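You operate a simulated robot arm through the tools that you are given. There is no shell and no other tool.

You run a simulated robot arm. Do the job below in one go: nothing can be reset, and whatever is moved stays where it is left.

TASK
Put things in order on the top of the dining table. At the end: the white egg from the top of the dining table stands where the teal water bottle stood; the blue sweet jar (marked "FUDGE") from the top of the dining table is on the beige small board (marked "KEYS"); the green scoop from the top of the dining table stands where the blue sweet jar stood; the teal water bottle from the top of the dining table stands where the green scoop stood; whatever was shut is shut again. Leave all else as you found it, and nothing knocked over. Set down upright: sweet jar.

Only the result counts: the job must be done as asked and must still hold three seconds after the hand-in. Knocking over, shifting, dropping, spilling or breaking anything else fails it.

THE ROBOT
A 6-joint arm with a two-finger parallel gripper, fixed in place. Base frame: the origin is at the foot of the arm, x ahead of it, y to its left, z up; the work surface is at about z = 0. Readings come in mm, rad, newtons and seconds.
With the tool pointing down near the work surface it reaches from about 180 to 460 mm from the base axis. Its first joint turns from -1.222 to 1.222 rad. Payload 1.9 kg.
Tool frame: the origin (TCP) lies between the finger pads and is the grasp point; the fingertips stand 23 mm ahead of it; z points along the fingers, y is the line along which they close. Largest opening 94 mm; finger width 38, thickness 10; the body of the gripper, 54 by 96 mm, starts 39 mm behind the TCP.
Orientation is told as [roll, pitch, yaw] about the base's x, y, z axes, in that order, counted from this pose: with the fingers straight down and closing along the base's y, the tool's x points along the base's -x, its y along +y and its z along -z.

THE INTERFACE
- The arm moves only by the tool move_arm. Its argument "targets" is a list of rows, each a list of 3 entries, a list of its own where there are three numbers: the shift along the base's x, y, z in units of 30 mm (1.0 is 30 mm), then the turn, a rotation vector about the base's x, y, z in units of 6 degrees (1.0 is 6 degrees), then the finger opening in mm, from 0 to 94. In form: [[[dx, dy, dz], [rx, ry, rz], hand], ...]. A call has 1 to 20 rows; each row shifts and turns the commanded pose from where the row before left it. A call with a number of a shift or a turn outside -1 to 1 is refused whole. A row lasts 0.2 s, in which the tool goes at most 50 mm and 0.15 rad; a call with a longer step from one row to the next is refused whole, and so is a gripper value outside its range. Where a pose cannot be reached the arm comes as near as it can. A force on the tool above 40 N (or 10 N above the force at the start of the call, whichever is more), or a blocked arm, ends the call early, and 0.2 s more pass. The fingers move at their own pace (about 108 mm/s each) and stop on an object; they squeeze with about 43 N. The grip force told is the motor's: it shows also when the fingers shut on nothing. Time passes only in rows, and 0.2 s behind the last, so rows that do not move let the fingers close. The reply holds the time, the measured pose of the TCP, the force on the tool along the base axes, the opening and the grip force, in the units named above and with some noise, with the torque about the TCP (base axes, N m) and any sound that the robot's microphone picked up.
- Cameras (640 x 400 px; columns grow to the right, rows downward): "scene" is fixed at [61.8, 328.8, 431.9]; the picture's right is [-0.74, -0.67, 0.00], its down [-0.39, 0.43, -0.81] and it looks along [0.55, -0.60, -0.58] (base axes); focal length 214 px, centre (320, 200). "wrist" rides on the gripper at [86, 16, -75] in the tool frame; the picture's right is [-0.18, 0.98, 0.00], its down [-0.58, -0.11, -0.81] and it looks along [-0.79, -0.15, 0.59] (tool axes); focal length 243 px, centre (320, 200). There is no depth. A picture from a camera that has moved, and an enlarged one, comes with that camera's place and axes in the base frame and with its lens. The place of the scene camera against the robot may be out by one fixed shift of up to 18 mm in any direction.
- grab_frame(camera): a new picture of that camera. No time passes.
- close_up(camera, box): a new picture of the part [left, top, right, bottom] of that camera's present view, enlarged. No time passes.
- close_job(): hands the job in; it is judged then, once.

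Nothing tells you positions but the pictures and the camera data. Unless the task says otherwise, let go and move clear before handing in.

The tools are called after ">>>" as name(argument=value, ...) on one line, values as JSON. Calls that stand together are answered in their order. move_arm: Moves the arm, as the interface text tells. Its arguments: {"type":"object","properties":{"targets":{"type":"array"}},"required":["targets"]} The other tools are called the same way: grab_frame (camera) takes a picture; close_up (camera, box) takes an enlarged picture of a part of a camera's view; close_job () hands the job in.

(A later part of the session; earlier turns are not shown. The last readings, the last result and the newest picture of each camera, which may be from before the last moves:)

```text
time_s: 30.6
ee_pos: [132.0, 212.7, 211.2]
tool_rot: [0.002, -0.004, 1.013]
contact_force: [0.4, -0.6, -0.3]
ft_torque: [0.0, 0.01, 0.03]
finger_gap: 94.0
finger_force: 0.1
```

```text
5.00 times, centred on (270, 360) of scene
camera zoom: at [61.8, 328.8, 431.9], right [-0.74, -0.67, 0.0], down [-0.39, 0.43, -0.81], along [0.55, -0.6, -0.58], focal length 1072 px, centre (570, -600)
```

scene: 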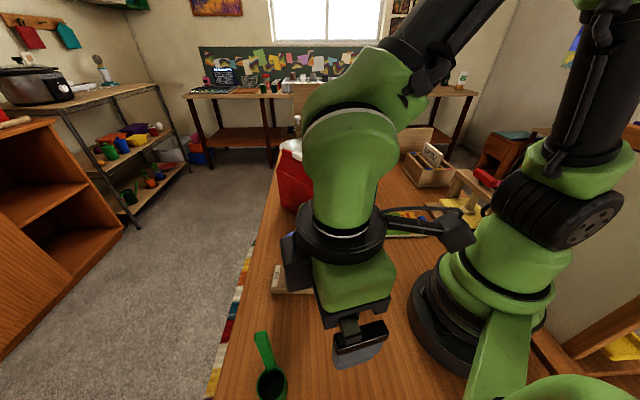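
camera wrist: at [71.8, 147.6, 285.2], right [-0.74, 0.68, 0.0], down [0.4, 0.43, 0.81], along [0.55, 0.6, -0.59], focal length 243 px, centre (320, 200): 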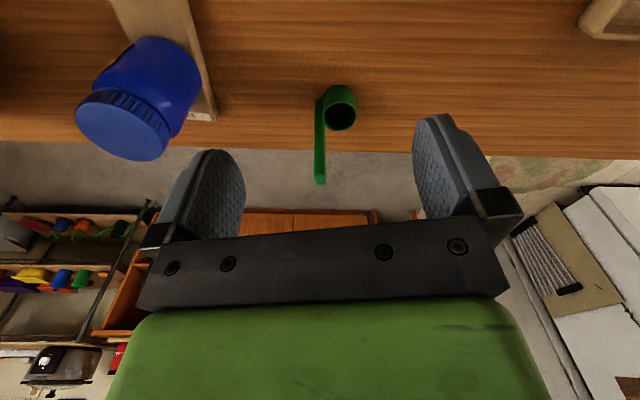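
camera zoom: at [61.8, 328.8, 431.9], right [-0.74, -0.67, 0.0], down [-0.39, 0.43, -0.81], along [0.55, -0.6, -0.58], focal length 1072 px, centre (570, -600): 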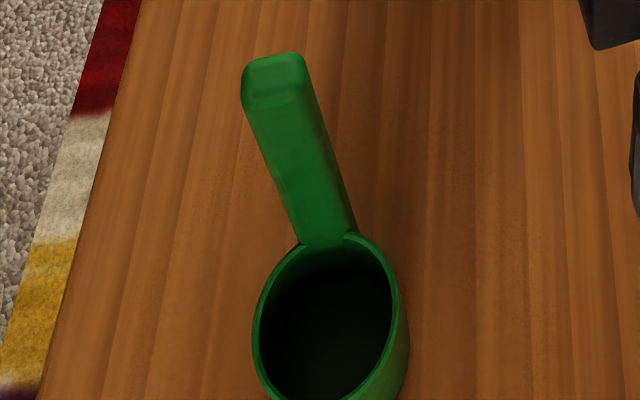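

The scoop is a small cup (centre ≈ (171, 290), r≈19, ~37 mm high) with a vertical handle about 140 mm tall at ≈ (188, 274). I'll turn to yaw 45° and move nearer to locate the handle precisely.

>>> move_arm(targets=[[[0.423, 0.477, -0.1], [0, 0, -0.723], 94], [[0.423, 0.477, -0.1], [0, 0, -0.723], 94], [[0.423, 0.477, -0.1], [0, 0, -0.723], 94], [[0, 0, 0], [0, 0, 0], 94]])

>>> grab_frame(camera="wrist")

>>> close_up(camera="wrist", box=[240, 30, 400, 190])

>>> close_up(camera="scene", box=[230, 260, 390, 400])

```text
time_s: 31.6
ee_pos: [170.0, 256.8, 201.3]
tool_rot: [0.002, -0.004, 0.786]
contact_force: [0.4, 0.5, -0.2]
ft_torque: [-0.01, -0.02, 0.02]
finger_gap: 94.0
finger_force: 0.1
```

```text
taken
camera wrist: at [97.3, 206.0, 275.9], right [-0.56, 0.83, 0.0], down [0.49, 0.33, 0.81], along [0.67, 0.46, -0.59], focal length 243 px, centre (320, 200)
```

wrist: 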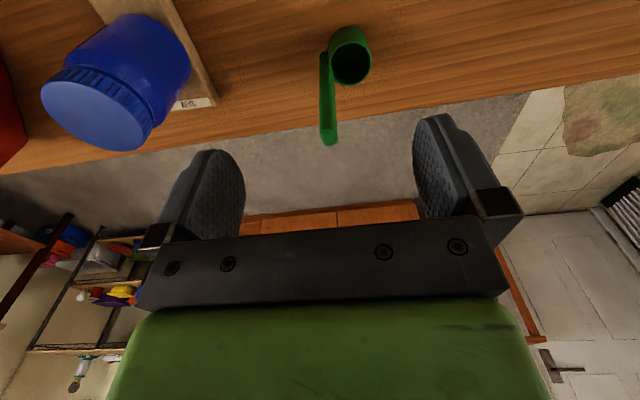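

```text
2.50 times, centred on (320, 110) of wrist
camera zoom: at [97.3, 206.0, 275.9], right [-0.56, 0.83, 0.0], down [0.49, 0.33, 0.81], along [0.67, 0.46, -0.59], focal length 606 px, centre (320, 425)
```

zoom: 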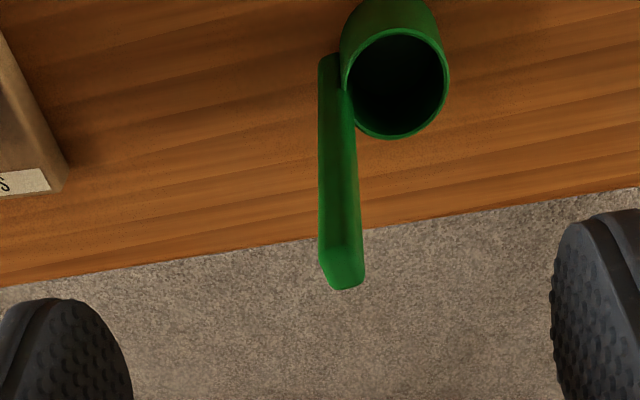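

```text
2.86 times, centred on (310, 330) of scene
camera zoom: at [61.8, 328.8, 431.9], right [-0.74, -0.67, 0.0], down [-0.39, 0.43, -0.81], along [0.55, -0.6, -0.58], focal length 613 px, centre (349, -171)
```

zoom: 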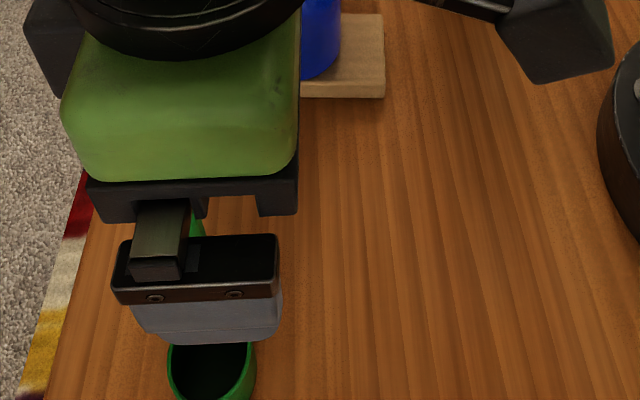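

Triangulating, the handle stands at about (196, 281) with top z≈122, and the cup centre is ≈ (173, 292) with r≈20. I'll move above the handle with yaw 68° and check alignment.

>>> move_arm(targets=[[[0.2, 0.185, -0.3], [0, 0, 0.958], 94], [[0.2, 0.185, -0.3], [0, 0, 0.958], 94], [[0.2, 0.185, -0.3], [0, 0, 0.958], 94], [[0.2, 0.185, -0.3], [0, 0, 0.958], 94], [[0, 0, 0], [0, 0, 0], 70], [[0, 0, 0], [0, 0, 0], 60]])

>>> grab_frame(camera="wrist")

>>> close_up(camera="wrist", box=[220, 0, 420, 180])

>>> close_up(camera="scene", box=[210, 240, 370, 400])

```text
time_s: 33.0
ee_pos: [195.3, 277.1, 166.0]
tool_rot: [0.001, -0.004, 1.188]
contact_force: [-0.1, -0.4, -0.3]
ft_torque: [0.0, -0.02, 0.0]
finger_gap: 60.0
finger_force: 0.1
```

```text
taken
camera wrist: at [146.2, 203.2, 240.4], right [-0.84, 0.54, 0.0], down [0.32, 0.49, 0.81], along [0.43, 0.68, -0.59], focal length 243 px, centre (320, 200)
```

wrist: 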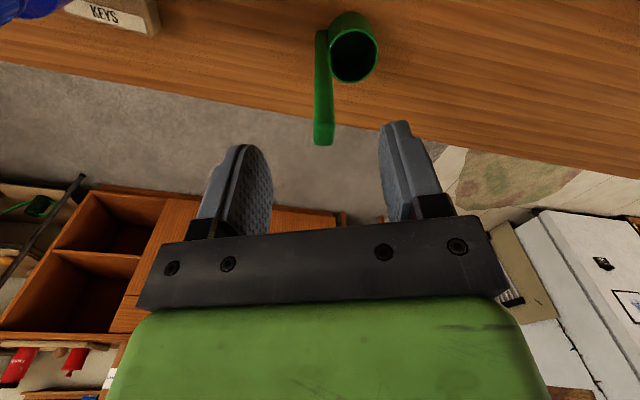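

```text
2.22 times, centred on (320, 90) of wrist
camera zoom: at [146.2, 203.2, 240.4], right [-0.84, 0.54, 0.0], down [0.32, 0.49, 0.81], along [0.43, 0.68, -0.59], focal length 539 px, centre (320, 444)
```

zoom: 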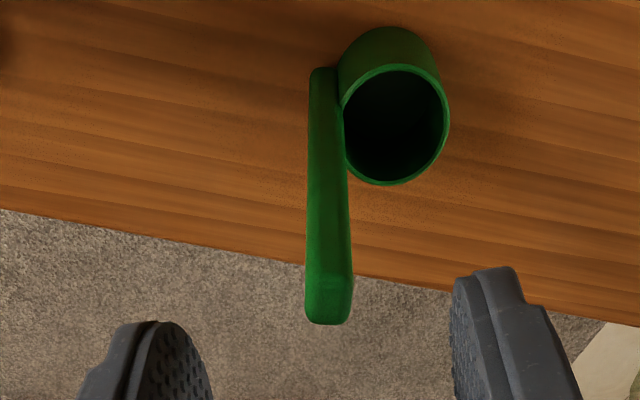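

```text
2.50 times, centred on (290, 320) of scene
camera zoom: at [61.8, 328.8, 431.9], right [-0.74, -0.67, 0.0], down [-0.39, 0.43, -0.81], along [0.55, -0.6, -0.58], focal length 536 px, centre (395, -100)
```

zoom: 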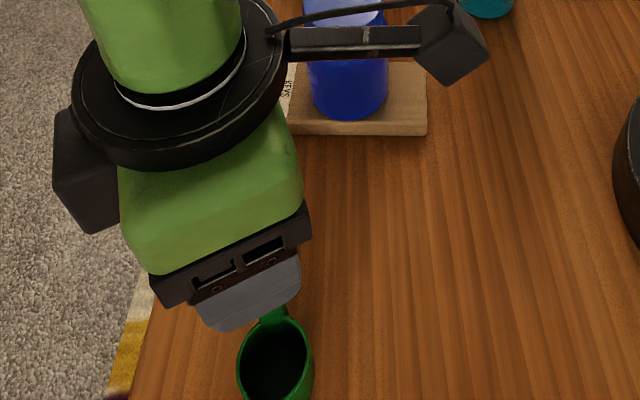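

The handle's narrow side (≈13 mm) lies along about 142°, so yaw ≈ 52° is best. I'll turn there, shift about 7 mm, and recheck before descending.

>>> move_arm(targets=[[[0.01, 0.08, -0.1], [0, 0, -0.89], 60], [[0.01, 0.08, -0.1], [0, 0, -0.89], 60], [[0.01, 0.08, 0], [0, 0, -0.89], 60], [[0, 0, 0], [0, 0, 0], 60]])

>>> grab_frame(camera="wrist")

>>> close_up(camera="wrist", box=[240, 20, 400, 180])

```text
time_s: 34.0
ee_pos: [194.8, 284.4, 160.2]
tool_rot: [0.002, -0.004, 0.906]
contact_force: [-0.6, -0.3, -1.2]
ft_torque: [0.03, 0.03, 0.0]
finger_gap: 60.0
finger_force: 0.0
```

```text
taken
camera wrist: at [128.5, 226.6, 234.7], right [-0.66, 0.75, 0.0], down [0.44, 0.39, 0.81], along [0.61, 0.54, -0.59], focal length 243 px, centre (320, 200)
```

wrist: 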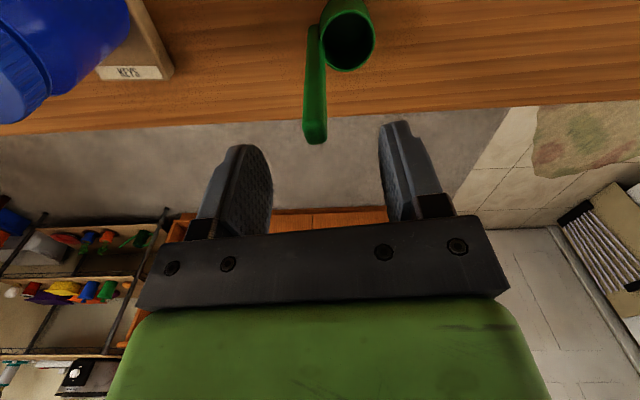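

```text
2.50 times, centred on (320, 100) of wrist
camera zoom: at [128.5, 226.6, 234.7], right [-0.66, 0.75, 0.0], down [0.44, 0.39, 0.81], along [0.61, 0.54, -0.59], focal length 606 px, centre (320, 450)
```

zoom: 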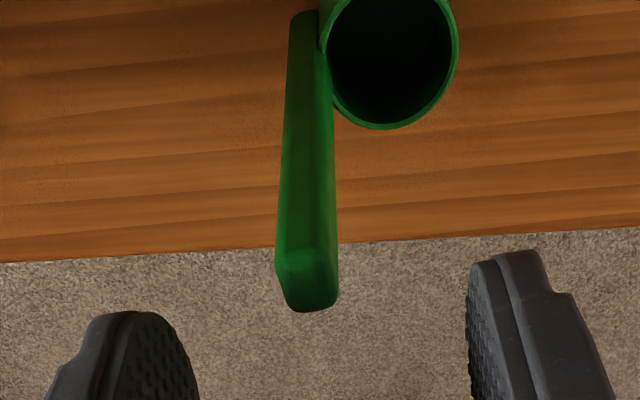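

>>> close_up(camera="wrist", box=[290, 100, 350, 150])

>>> close_up(camera="wrist", box=[290, 0, 390, 80])

```text
8.00 times, centred on (320, 125) of wrist
camera zoom: at [128.5, 226.6, 234.7], right [-0.66, 0.75, 0.0], down [0.44, 0.39, 0.81], along [0.61, 0.54, -0.59], focal length 1941 px, centre (320, 800)
```

zoom: 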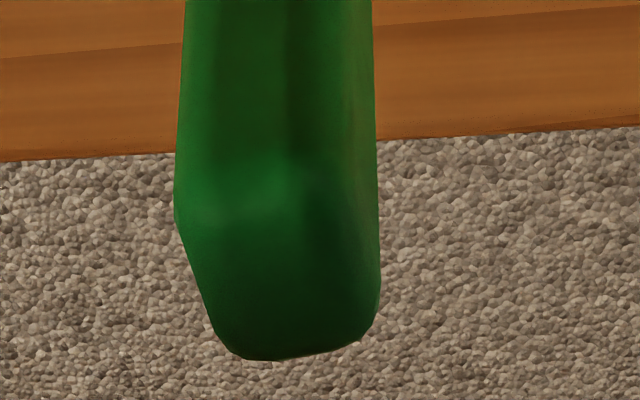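

```text
5.00 times, centred on (340, 40) of wrist
camera zoom: at [128.5, 226.6, 234.7], right [-0.66, 0.75, 0.0], down [0.44, 0.39, 0.81], along [0.61, 0.54, -0.59], focal length 1213 px, centre (220, 1000)
```

zoom: 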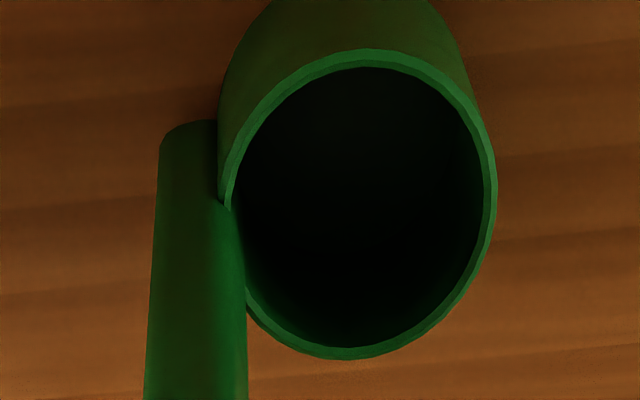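

The handle is ~10 mm thick radially (heading about -26°) and ~14 mm wide, centred ≈ (194.5, 280.5). I'll turn to yaw 64°, nudge, and descend to z≈108 with the fingers astride the handle.

>>> move_arm(targets=[[[0, -0.06, 0], [0, 0, 0.7], 60], [[0, -0.05, 0], [0, 0, 0.7], 60], [[0, 0, 0], [0, 0, 0.6], 60], [[0, 0, -0.6], [0, 0, 0], 60], [[0, 0, -0.6], [0, 0, 0], 60], [[0, 0, -0.5], [0, 0, 0], 60], [[0, 0, 0], [0, 0, 0], 60]])

>>> grab_frame(camera="wrist")

>>> close_up(camera="scene", box=[210, 240, 370, 400])

```text
time_s: 35.6
ee_pos: [195.4, 282.1, 108.5]
tool_rot: [0.003, -0.006, 1.116]
contact_force: [0.6, -0.4, 1.0]
ft_torque: [0.0, -0.01, -0.01]
finger_gap: 59.9
finger_force: 0.1
```

```text
taken
camera wrist: at [142.0, 210.7, 183.8], right [-0.8, 0.6, 0.0], down [0.35, 0.47, 0.81], along [0.48, 0.65, -0.59], focal length 243 px, centre (320, 200)
```

wrist: 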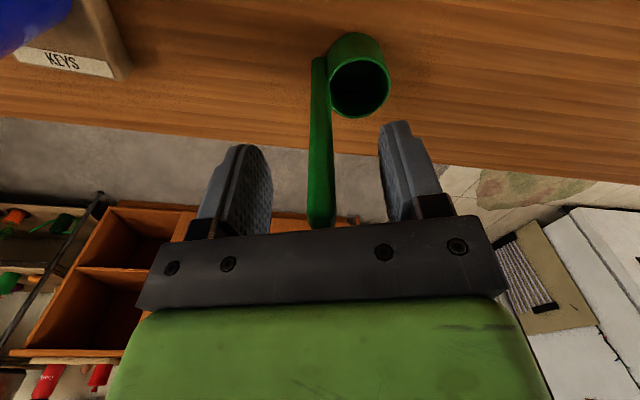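

```text
2.50 times, centred on (290, 320) of scene
camera zoom: at [61.8, 328.8, 431.9], right [-0.74, -0.67, 0.0], down [-0.39, 0.43, -0.81], along [0.55, -0.6, -0.58], focal length 536 px, centre (395, -100)
```

zoom: 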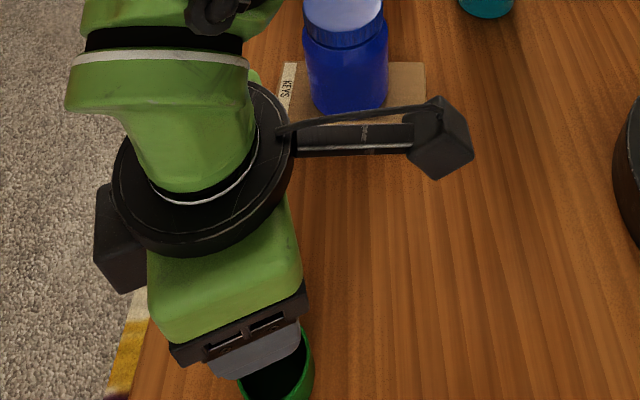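

The handle is between the fingers with its top just below the gripper body. I'll shift 3 mm to centre and close.

>>> move_arm(targets=[[[0.08, -0.04, 0], [0, 0, 0], 60], [[0, 0, 0], [0, 0, 0], 40], [[0, 0, 0], [0, 0, 0], 25], [[0, 0, 0], [0, 0, 0], 12], [[0, 0, 0], [0, 0, 0], 4], [[0, 0, 0], [0, 0, 0], 4], [[0, 0, 0], [0, 0, 0], 4]])

>>> grab_frame(camera="wrist")

>>> close_up(camera="scene", box=[210, 240, 370, 400])

```text
time_s: 37.2
ee_pos: [197.8, 279.2, 110.1]
tool_rot: [0.001, -0.005, 1.117]
contact_force: [-0.5, -0.7, 1.0]
ft_torque: [-0.03, -0.01, 0.01]
finger_gap: 11.4
finger_force: 42.7
```

```text
taken
camera wrist: at [144.5, 209.6, 184.2], right [-0.8, 0.6, 0.0], down [0.35, 0.47, 0.81], along [0.48, 0.65, -0.59], focal length 243 px, centre (320, 200)
```

wrist: 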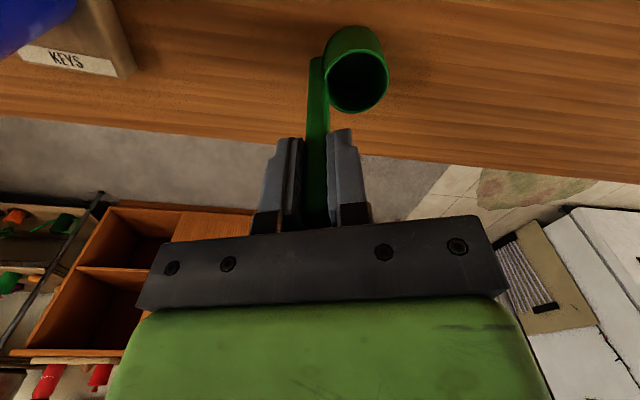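

```text
2.50 times, centred on (290, 320) of scene
camera zoom: at [61.8, 328.8, 431.9], right [-0.74, -0.67, 0.0], down [-0.39, 0.43, -0.81], along [0.55, -0.6, -0.58], focal length 536 px, centre (395, -100)
```

zoom: 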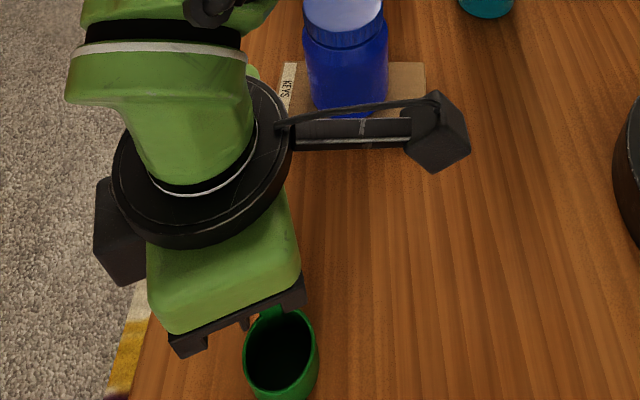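

The handle is firmly held (11 mm). I'll lift the scoop straight up to z≈365 and check for slip.

>>> move_arm(targets=[[[0, 0, 0.3], [0, 0, 0], 4], [[0, 0, 0.5], [0, 0, 0], 4], [[-0.03, -0.04, 0.85], [0, 0, 0], 4], [[-0.03, -0.04, 0.85], [0, 0, 0], 4], [[-0.03, -0.04, 0.85], [0, 0, 0], 4], [[-0.03, -0.04, 0.85], [0, 0, 0], 4], [[-0.03, -0.04, 0.85], [0, 0, 0], 4], [[-0.03, -0.04, 0.85], [0, 0, 0], 4], [[-0.03, -0.04, 0.85], [0, 0, 0], 4], [[-0.03, -0.04, 0.85], [0, 0, 0], 4], [[0, 0, 0.5], [0, 0, 0], 4], [[0, 0, 0.4], [0, 0, 0], 4], [[0, 0, 0], [0, 0, 0], 4]])

>>> grab_frame(camera="wrist")

>>> grab_frame(camera="scene")

```text
time_s: 40.0
ee_pos: [190.9, 270.8, 362.9]
tool_rot: [0.001, -0.005, 1.117]
contact_force: [0.1, 0.4, -0.4]
ft_torque: [0.01, 0.03, 0.0]
finger_gap: 11.3
finger_force: 42.5
```

```text
taken
camera wrist: at [137.6, 200.2, 438.7], right [-0.8, 0.6, 0.0], down [0.35, 0.47, 0.81], along [0.48, 0.65, -0.59], focal length 243 px, centre (320, 200)
```

wrist: 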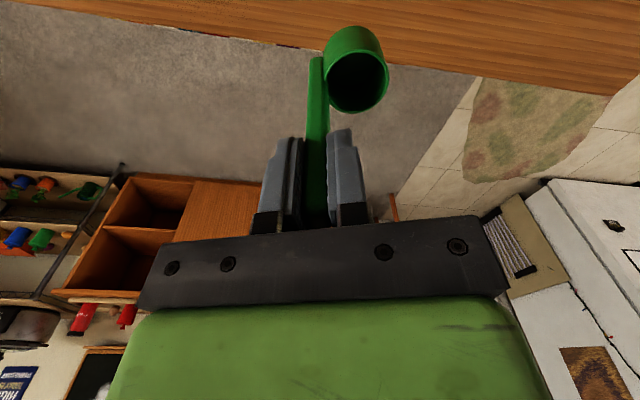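

```text
taken
```

scene: 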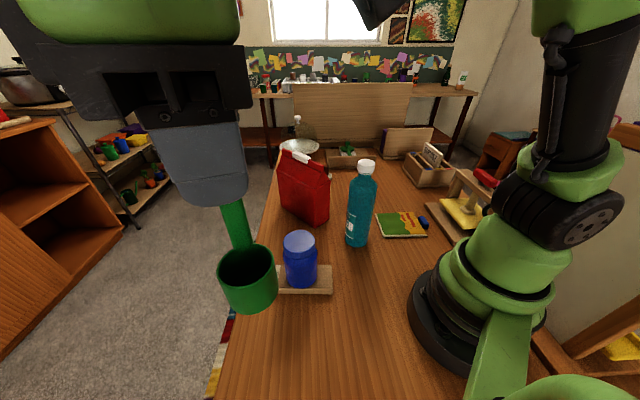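

The scoop holds without slip, its bottom at ~253 mm. I'll swing it in two arcs over to the jar's old place.

>>> move_arm(targets=[[[0.381, -0.293, 0], [0, 0, -0.44], 4], [[0.381, -0.294, 0], [0, 0, -0.44], 4], [[0.705, -0.651, 0], [0, 0, -0.879], 4], [[0.647, -0.711, 0], [0, 0, -0.879], 4], [[0.583, -0.764, 0], [0, 0, -0.879], 4], [[0.514, -0.813, 0], [0, 0, -0.879], 4], [[0.442, -0.853, 0], [0, 0, -0.879], 4], [[0.367, -0.889, 0], [0, 0, -0.879], 4], [[0.287, -0.917, 0], [0, 0, -0.879], 4], [[0.205, -0.938, 0], [0, 0, -0.879], 4], [[0.124, -0.954, 0], [0, 0, -0.879], 4], [[0.041, -0.96, 0], [0, 0, -0.879], 4]])

>>> grab_frame(camera="scene")

>>> grab_frame(camera="wrist")

```text
time_s: 42.6
ee_pos: [331.2, -1.4, 363.2]
tool_rot: [0.002, -0.004, 0.105]
contact_force: [0.7, 0.0, -0.8]
ft_torque: [-0.01, 0.01, -0.02]
finger_gap: 11.0
finger_force: 43.0
```

```text
taken
```

scene: 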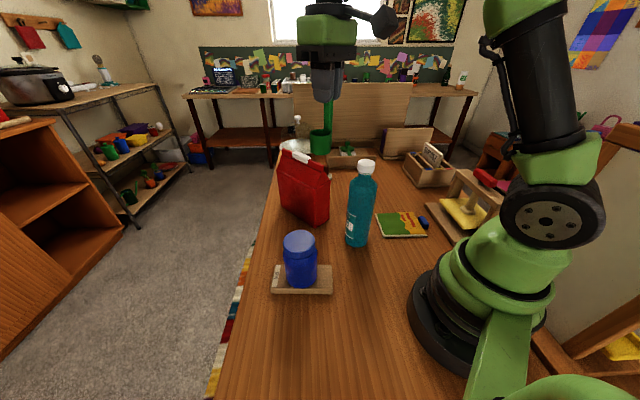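

```text
taken
camera wrist: at [242.3, 6.4, 438.6], right [0.08, 1.0, 0.0], down [0.59, -0.05, 0.81], along [0.81, -0.06, -0.59], focal length 243 px, centre (320, 200)
```

wrist: 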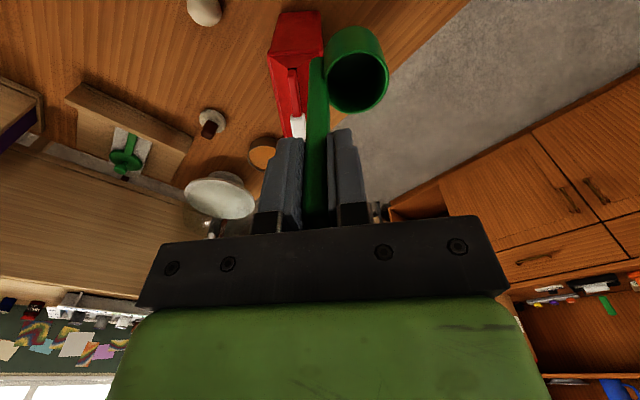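

Halfway, all steady. Continuing the second half of the arc.

>>> move_arm(targets=[[[-0.021, -0.48, 0], [0, 0, -0.44], 4], [[-0.022, -0.479, 0], [0, 0, -0.44], 4], [[-0.127, -0.954, 0], [0, 0, -0.879], 4], [[-0.209, -0.937, 0], [0, 0, -0.879], 4], [[-0.29, -0.916, 0], [0, 0, -0.879], 4], [[-0.369, -0.889, 0], [0, 0, -0.879], 4], [[-0.444, -0.852, 0], [0, 0, -0.879], 4], [[-0.517, -0.81, 0], [0, 0, -0.879], 4], [[-0.586, -0.762, 0], [0, 0, -0.879], 4], [[-0.649, -0.709, 0], [0, 0, -0.879], 4], [[-0.709, -0.649, 0], [0, 0, -0.879], 4], [[-0.381, -0.293, 0], [0, 0, -0.44], 4], [[-0.381, -0.292, 0], [0, 0, -0.44], 4], [[0, 0, 0], [0, 0, 0], 4]])

>>> grab_frame(camera="wrist")

>>> grab_frame(camera="scene")

```text
time_s: 45.6
ee_pos: [191.1, -271.4, 363.1]
tool_rot: [0.003, -0.005, -0.907]
contact_force: [0.0, -0.5, -0.3]
ft_torque: [-0.01, -0.02, 0.0]
finger_gap: 11.3
finger_force: 43.2
```

```text
taken
camera wrist: at [148.1, -192.6, 438.4], right [0.89, 0.46, 0.0], down [0.27, -0.52, 0.81], along [0.37, -0.72, -0.59], focal length 243 px, centre (320, 200)
```

wrist: 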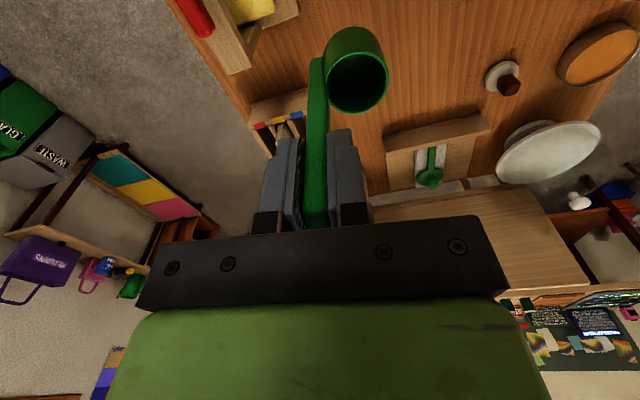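

```text
taken
```

scene: 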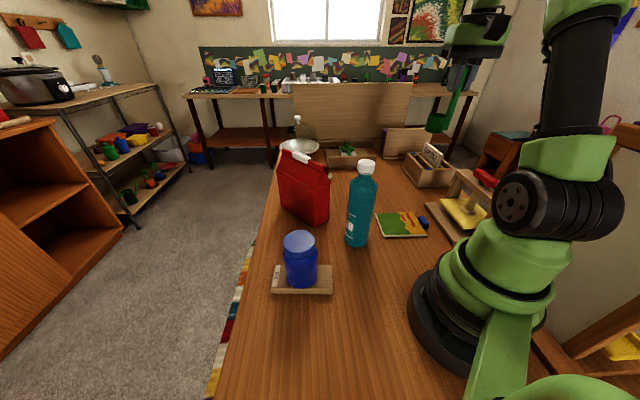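

The scoop is over the right area. I'll descend diagonally to (234.5, -333, 200), so the cup centre is near the jar's old spot, and look.

>>> move_arm(targets=[[[0.207, -0.293, -0.6], [0, 0, 0], 4], [[0.207, -0.293, -0.8], [0, 0, 0], 4], [[0.207, -0.293, -0.85], [0, 0, 0], 4], [[0.207, -0.293, -0.85], [0, 0, 0], 4], [[0.207, -0.293, -0.85], [0, 0, 0], 4], [[0.207, -0.293, -0.85], [0, 0, 0], 4], [[0.207, -0.293, -0.6], [0, 0, 0], 4], [[0, 0, -0.8], [0, 0, 0], 4], [[0, 0, -0.6], [0, 0, 0], 4], [[0, 0, 0], [0, 0, 0], 4]])

>>> grab_frame(camera="wrist")

>>> close_up(camera="scene", box=[340, 110, 500, 230])

```text
time_s: 47.8
ee_pos: [233.9, -333.0, 159.7]
tool_rot: [0.002, -0.005, -0.907]
contact_force: [-0.2, 0.5, 0.1]
ft_torque: [-0.02, -0.01, 0.0]
finger_gap: 11.1
finger_force: 43.1
```

```text
taken
camera wrist: at [191.5, -254.1, 234.5], right [0.89, 0.46, 0.0], down [0.27, -0.52, 0.81], along [0.37, -0.72, -0.59], focal length 243 px, centre (320, 200)
```

wrist: 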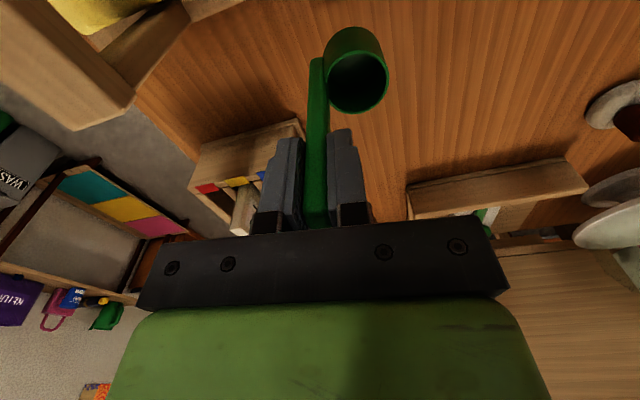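

```text
3.33 times, centred on (420, 170) of scene
camera zoom: at [61.8, 328.8, 431.9], right [-0.74, -0.67, 0.0], down [-0.39, 0.43, -0.81], along [0.55, -0.6, -0.58], focal length 715 px, centre (-13, 300)
```

zoom: 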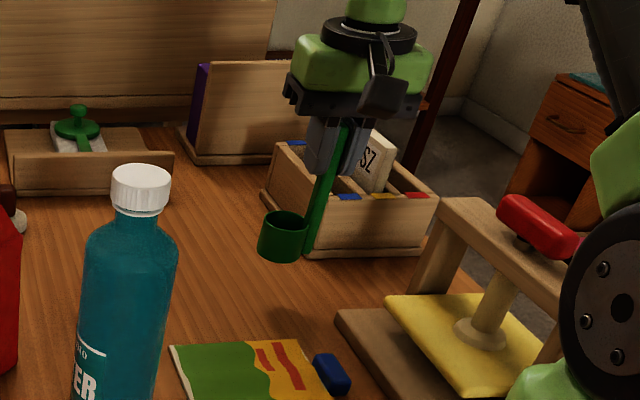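

The scoop's landing point matches the jar's old base spot within a few mm. I'll lower to just above the table and then feel for contact.

>>> move_arm(targets=[[[0, 0, -0.6], [0, 0, 0], 4], [[0, 0, -0.6], [0, 0, 0], 4], [[0, 0, -0.2], [0, 0, 0], 4], [[0, 0, -0.1], [0, 0, 0], 4], [[0, 0, 0], [0, 0, 0], 4]])

>>> close_up(camera="scene", box=[360, 130, 460, 210])

```text
time_s: 49.0
ee_pos: [233.3, -332.8, 114.4]
tool_rot: [0.001, -0.006, -0.906]
contact_force: [0.3, 0.4, -0.8]
ft_torque: [-0.01, 0.01, 0.01]
finger_gap: 10.9
finger_force: 42.3
```

```text
5.00 times, centred on (410, 170) of scene
camera zoom: at [61.8, 328.8, 431.9], right [-0.74, -0.67, 0.0], down [-0.39, 0.43, -0.81], along [0.55, -0.6, -0.58], focal length 1072 px, centre (-130, 350)
```

zoom: 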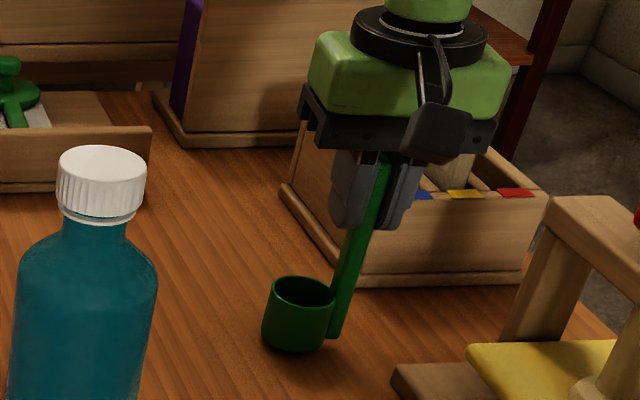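

>>> move_arm(targets=[[[0, 0, -0.06], [0, 0, 0], 4], [[0, 0, -0.06], [0, 0, 0], 4], [[0, 0, 0], [0, 0, 0], 4]])

```text
time_s: 49.8
ee_pos: [232.9, -331.8, 111.0]
tool_rot: [0.002, -0.006, -0.905]
contact_force: [0.7, 0.2, -0.7]
ft_torque: [-0.01, 0.01, -0.01]
finger_gap: 11.0
finger_force: 42.9
```

No contact yet at z=111; lowering in 1.5 mm steps.

>>> move_arm(targets=[[[0, 0, -0.04], [0, 0, 0], 4], [[0, 0, -0.03], [0, 0, 0], 4], [[0, 0, 0], [0, 0, 0], 4]])

>>> close_up(camera="scene", box=[380, 170, 440, 210])

```text
time_s: 50.6
ee_pos: [233.0, -333.3, 108.5]
tool_rot: [0.001, -0.006, -0.907]
contact_force: [-0.7, 0.4, 5.1]
ft_torque: [0.15, 0.12, 0.03]
finger_gap: 11.0
finger_force: 43.4
```

```text
10.00 times, centred on (410, 190) of scene
camera zoom: at [61.8, 328.8, 431.9], right [-0.74, -0.67, 0.0], down [-0.39, 0.43, -0.81], along [0.55, -0.6, -0.58], focal length 2145 px, centre (-580, 300)
```

zoom: 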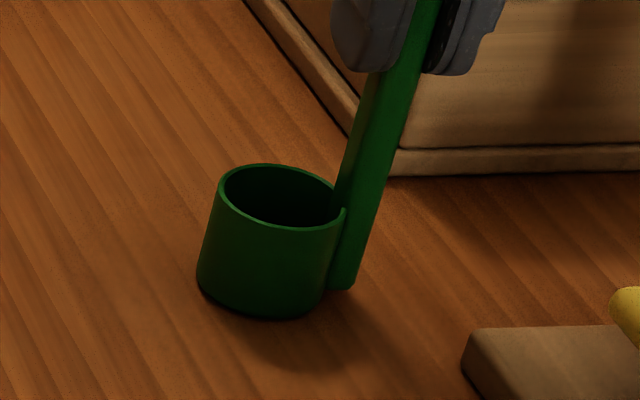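

The scoop touches the table (5 N). I'll ease 0.6 mm up and open the fingers slowly.

>>> move_arm(targets=[[[0, 0, 0.02], [0, 0, 0], 9], [[0, 0, 0], [0, 0, 0], 11], [[0, 0, 0], [0, 0, 0], 13], [[0, 0, 0], [0, 0, 0], 20], [[0, 0, 0], [0, 0, 0], 36], [[0, 0, 0], [0, 0, 0], 50], [[0, 0, 0], [0, 0, 0], 50]])

>>> close_up(camera="scene", box=[360, 130, 460, 210])

>>> grab_frame(camera="wrist")

```text
time_s: 52.2
ee_pos: [231.7, -333.5, 109.2]
tool_rot: [0.002, -0.004, -0.904]
contact_force: [-0.4, -0.5, 0.6]
ft_torque: [-0.01, 0.02, 0.02]
finger_gap: 49.8
finger_force: 0.1
```

```text
5.00 times, centred on (410, 170) of scene
camera zoom: at [61.8, 328.8, 431.9], right [-0.74, -0.67, 0.0], down [-0.39, 0.43, -0.81], along [0.55, -0.6, -0.58], focal length 1072 px, centre (-130, 350)
```

zoom: 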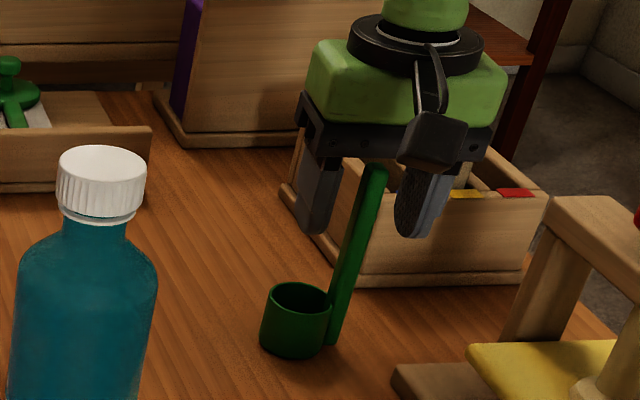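

```text
taken
camera wrist: at [191.4, -254.2, 184.4], right [0.89, 0.46, 0.0], down [0.27, -0.52, 0.81], along [0.37, -0.72, -0.59], focal length 243 px, centre (320, 200)
```

wrist: 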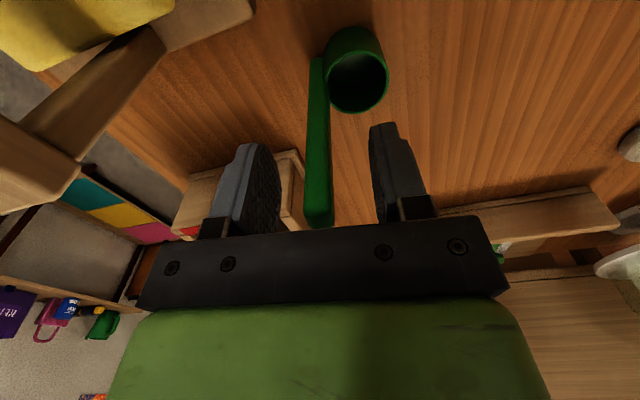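

The scoop stands at the jar's old place. Now I rise clear and go to a viewpoint of the bottle's cap, near (215, -40, 300) with yaw -10°.

>>> move_arm(targets=[[[0, 0, 0.6], [0, 0, 0], 60], [[0, 0, 0.9], [0, 0, 0], 60], [[0, 0, 0.9], [0, 0, 0], 60], [[0, 0, 0.6], [0, 0, 0], 70], [[-0.047, 0.814, 0.28], [0, 0, 0.58], 80], [[-0.047, 0.814, 0.28], [0, 0, 0.58], 94], [[-0.047, 0.814, 0.28], [0, 0, 0.58], 94], [[-0.047, 0.814, 0.28], [0, 0, 0.58], 94], [[-0.047, 0.814, 0.28], [0, 0, 0.58], 94], [[-0.047, 0.814, 0.28], [0, 0, 0.58], 94], [[-0.047, 0.814, 0.28], [0, 0, 0.58], 94], [[-0.047, 0.814, 0.28], [0, 0, 0.58], 94], [[-0.047, 0.814, 0.28], [0, 0, 0.58], 94], [[-0.047, 0.814, 0.28], [0, 0, 0.58], 94], [[-0.047, 0.814, 0.28], [0, 0, 0.58], 94], [[-0.047, 0.814, 0.28], [0, 0, 0.58], 94], [[0, 0, 0], [0, 0, 0], 94]])

>>> grab_frame(camera="wrist")

>>> grab_frame(camera="scene")

```text
time_s: 55.8
ee_pos: [217.6, -40.9, 301.9]
tool_rot: [0.003, -0.007, -0.177]
contact_force: [-0.7, 0.4, 0.0]
ft_torque: [0.0, 0.0, 0.02]
finger_gap: 94.0
finger_force: 0.0
```

```text
taken
camera wrist: at [133.0, -8.7, 375.8], right [0.35, 0.94, 0.0], down [0.55, -0.21, 0.81], along [0.76, -0.29, -0.59], focal length 243 px, centre (320, 200)
```

wrist: 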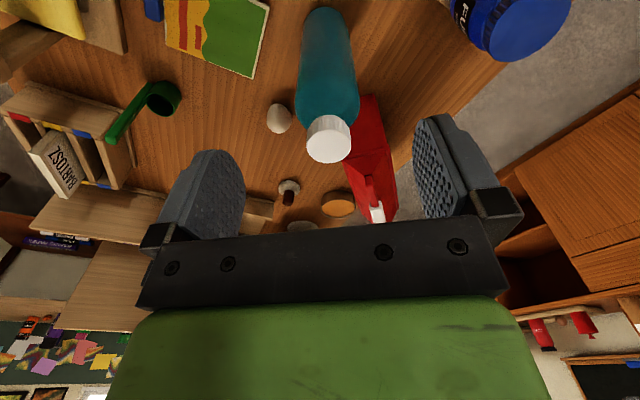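

```text
taken
```

scene: 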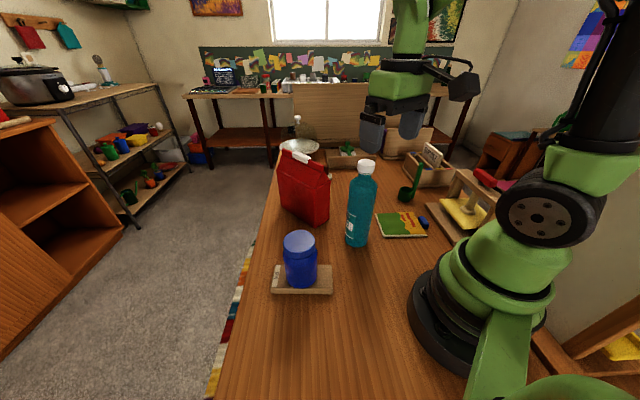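

>>> close_up(camera="wrist", box=[240, 0, 420, 180])

>>> close_up(camera="wrist", box=[250, 90, 310, 150])

>>> close_up(camera="scene", box=[310, 150, 410, 250])

```text
2.22 times, centred on (330, 90) of wrist
camera zoom: at [133.0, -8.7, 375.8], right [0.35, 0.94, 0.0], down [0.55, -0.21, 0.81], along [0.76, -0.29, -0.59], focal length 539 px, centre (298, 444)
```

zoom: 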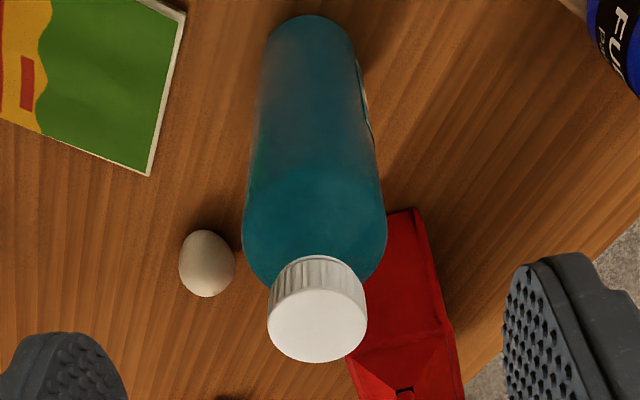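

```text
6.67 times, centred on (280, 120) of wrist
camera zoom: at [133.0, -8.7, 375.8], right [0.35, 0.94, 0.0], down [0.55, -0.21, 0.81], along [0.76, -0.29, -0.59], focal length 1618 px, centre (587, 733)
```

zoom: 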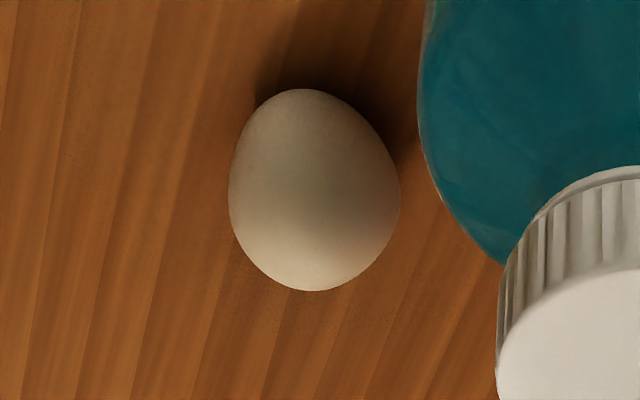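

```text
4.00 times, centred on (360, 200) of scene
camera zoom: at [61.8, 328.8, 431.9], right [-0.74, -0.67, 0.0], down [-0.39, 0.43, -0.81], along [0.55, -0.6, -0.58], focal length 858 px, centre (160, 200)
```

zoom: 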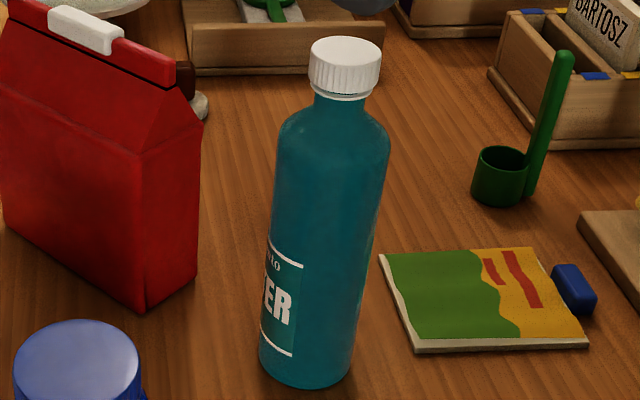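

The bottle is at ≈ (259, -49), ~221 mm tall with a 36 mm cap; the egg lies at ≈ (343, -163), long axis about -25°. I'll go above the cap with a 64 mm opening.

>>> move_arm(targets=[[[0.46, -0.09, -0.3], [0, 0, 0], 80], [[0.46, -0.09, -0.3], [0, 0, 0], 64], [[0.46, -0.09, -0.4], [0, 0, 0], 64], [[0, 0, 0], [0, 0, 0], 64]])

>>> grab_frame(camera="wrist")

>>> close_up(camera="scene", box=[300, 80, 420, 180])

```text
time_s: 56.8
ee_pos: [257.6, -49.0, 270.0]
tool_rot: [0.002, -0.007, -0.178]
contact_force: [-1.2, 0.6, 0.4]
ft_torque: [0.0, 0.0, 0.02]
finger_gap: 64.2
finger_force: 0.0
```

```text
taken
camera wrist: at [174.3, -17.2, 345.4], right [0.36, 0.93, 0.0], down [0.55, -0.21, 0.81], along [0.76, -0.29, -0.59], focal length 243 px, centre (320, 200)
```

wrist: 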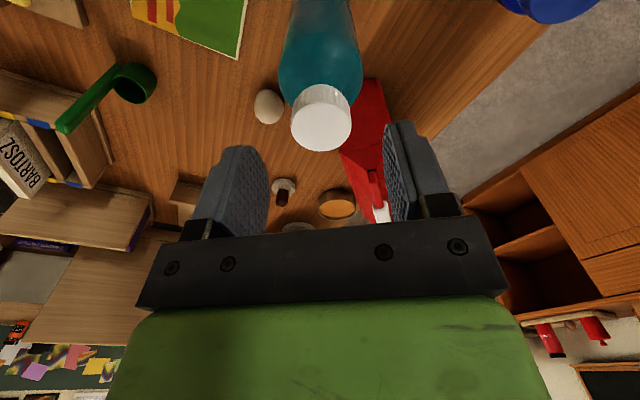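

```text
4.00 times, centred on (360, 130) of scene
camera zoom: at [61.8, 328.8, 431.9], right [-0.74, -0.67, 0.0], down [-0.39, 0.43, -0.81], along [0.55, -0.6, -0.58], focal length 858 px, centre (160, 480)
```

zoom: 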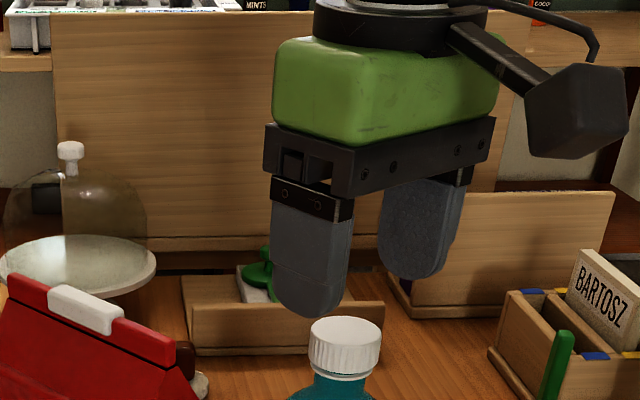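

The cap is centred at ≈ (260.5, -49.5). I'll shift 3 mm forward and descend to z≈222 to put the pads beside the cap.

>>> move_arm(targets=[[[0.1, -0.02, -0.6], [0, 0, 0], 64], [[0, 0, -0.6], [0, 0, 0], 64], [[0, 0, -0.4], [0, 0, 0], 64], [[0, 0, 0], [0, 0, 0], 64]])

>>> grab_frame(camera="wrist")

>>> close_up(camera="scene", box=[310, 120, 410, 190])

```text
time_s: 57.8
ee_pos: [261.4, -49.9, 222.6]
tool_rot: [0.002, -0.007, -0.178]
contact_force: [-0.1, 0.0, 0.2]
ft_torque: [0.0, -0.01, -0.02]
finger_gap: 64.1
finger_force: 0.0
```

```text
taken
camera wrist: at [177.0, -17.8, 297.1], right [0.36, 0.93, 0.0], down [0.55, -0.21, 0.81], along [0.76, -0.29, -0.59], focal length 243 px, centre (320, 200)
```

wrist: 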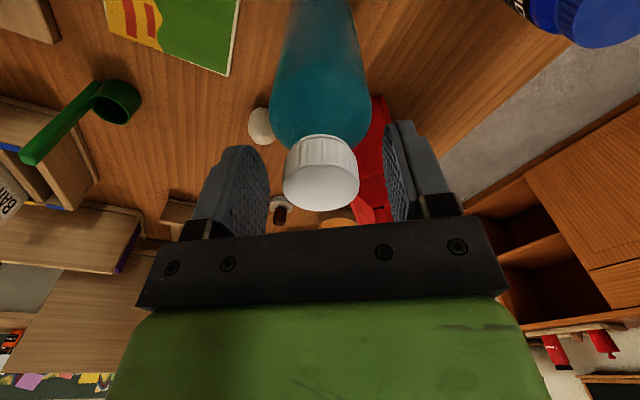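

```text
5.71 times, centred on (360, 155) of scene
camera zoom: at [61.8, 328.8, 431.9], right [-0.74, -0.67, 0.0], down [-0.39, 0.43, -0.81], along [0.55, -0.6, -0.58], focal length 1226 px, centre (91, 457)
```

zoom: 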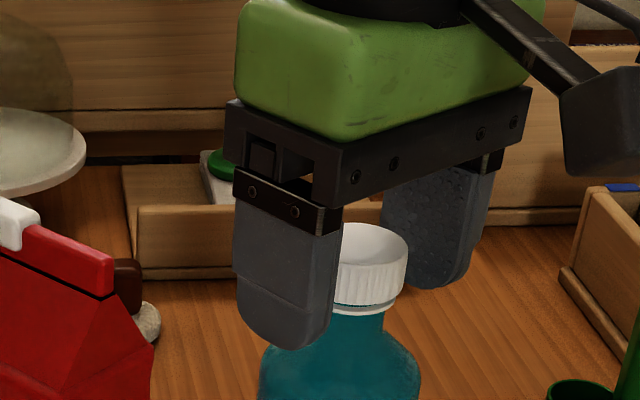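

The cap top is level with the TCP. I'll lower 5 mm more for full cap contact, close, and test-lift slightly.

>>> move_arm(targets=[[[0, 0, -0.17], [0, 0, 0], 64], [[0, 0, 0], [0, 0, 0], 50], [[0, 0, 0], [0, 0, 0], 40], [[0, 0, 0], [0, 0, 0], 30], [[0, 0, 0], [0, 0, 0], 20], [[0, 0, 0], [0, 0, 0], 20]])

>>> grab_frame(camera="wrist")

>>> close_up(camera="scene", box=[310, 120, 410, 250])

```text
time_s: 59.2
ee_pos: [259.7, -48.7, 217.3]
tool_rot: [0.002, -0.004, -0.178]
contact_force: [-0.9, -1.4, -0.5]
ft_torque: [-0.13, 0.03, 0.0]
finger_gap: 34.0
finger_force: 43.2
```

```text
taken
camera wrist: at [176.8, -17.4, 292.4], right [0.35, 0.93, 0.0], down [0.55, -0.21, 0.81], along [0.76, -0.29, -0.59], focal length 243 px, centre (320, 200)
```

wrist: 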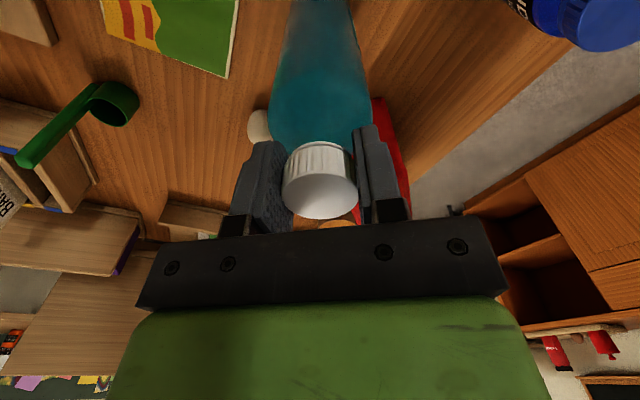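

```text
3.08 times, centred on (360, 185) of scene
camera zoom: at [61.8, 328.8, 431.9], right [-0.74, -0.67, 0.0], down [-0.39, 0.43, -0.81], along [0.55, -0.6, -0.58], focal length 660 px, centre (197, 246)
```

zoom: 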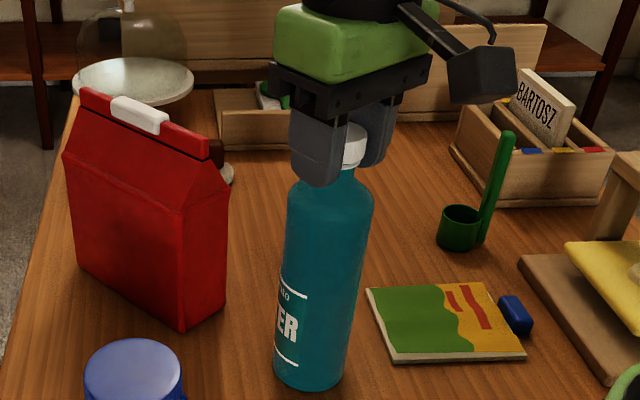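

The cap is gripped (34 mm). A careful small lift to check the hold.

>>> move_arm(targets=[[[0, 0, 0.2], [0, 0, 0], 15], [[0, 0, 0.3], [0, 0, 0], 15], [[0, 0, 0.3], [0, 0, 0], 15], [[0, 0, 0], [0, 0, 0], 15], [[0, 0, 0], [0, 0, 0], 15]])

>>> grab_frame(camera="wrist")

>>> close_up(camera="scene", box=[310, 120, 410, 250])

```text
time_s: 60.4
ee_pos: [260.9, -47.7, 241.5]
tool_rot: [0.002, -0.004, -0.178]
contact_force: [0.5, 0.5, -4.1]
ft_torque: [-0.04, 0.06, 0.01]
finger_gap: 33.9
finger_force: 43.3
```

```text
taken
camera wrist: at [176.9, -17.5, 316.3], right [0.35, 0.93, 0.0], down [0.55, -0.21, 0.81], along [0.76, -0.29, -0.59], focal length 243 px, centre (320, 200)
```

wrist: 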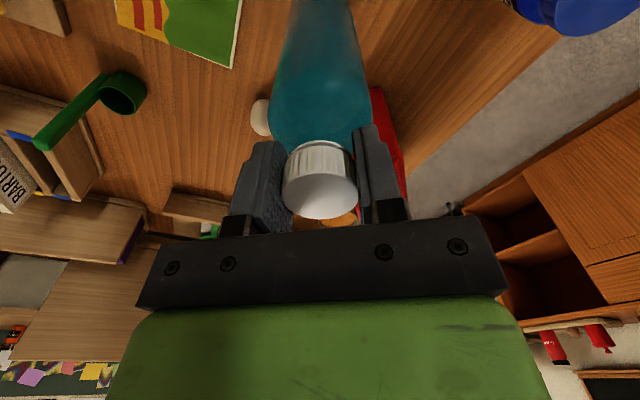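

```text
3.08 times, centred on (360, 185) of scene
camera zoom: at [61.8, 328.8, 431.9], right [-0.74, -0.67, 0.0], down [-0.39, 0.43, -0.81], along [0.55, -0.6, -0.58], focal length 660 px, centre (197, 246)
```

zoom: 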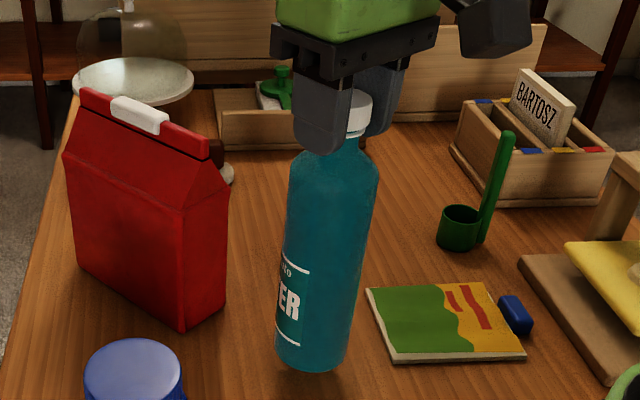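

The bottle lifts cleanly (≈4 N), no slip. Lifting on to z≈362 so its bottom clears the jar.

>>> move_arm(targets=[[[0, 0, 0.4], [0, 0, 0], 15], [[0, 0, 0.7], [0, 0, 0], 15], [[0, 0, 0.8], [0, 0, 0], 15], [[0, 0, 0.8], [0, 0, 0], 15], [[0, 0, 0.8], [0, 0, 0], 15], [[0, 0, 0.5], [0, 0, 0], 15], [[0, 0, 0], [0, 0, 0], 15]])

>>> grab_frame(camera="wrist")

>>> grab_frame(camera="scene")

```text
time_s: 62.0
ee_pos: [260.4, -50.2, 361.7]
tool_rot: [0.002, -0.005, -0.177]
contact_force: [0.5, 0.4, -3.6]
ft_torque: [0.02, -0.01, 0.02]
finger_gap: 33.8
finger_force: 42.6
```

```text
taken
camera wrist: at [176.7, -17.1, 436.4], right [0.35, 0.94, 0.0], down [0.55, -0.21, 0.81], along [0.76, -0.29, -0.59], focal length 243 px, centre (320, 200)
```

wrist: 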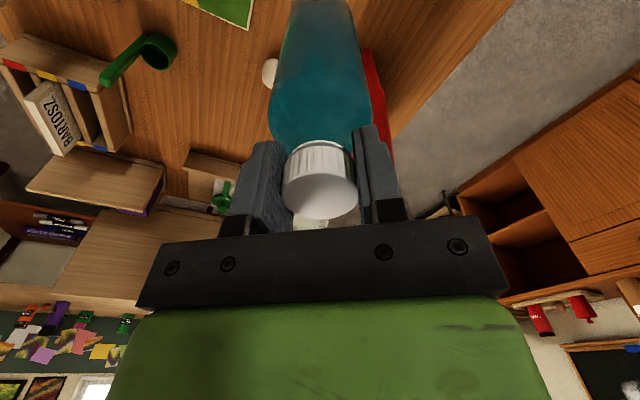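

```text
taken
```

scene: 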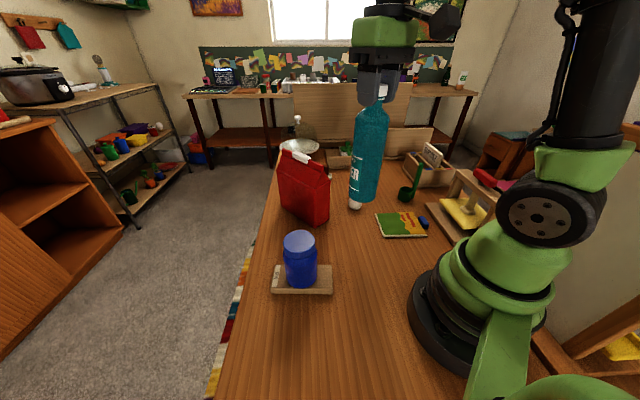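

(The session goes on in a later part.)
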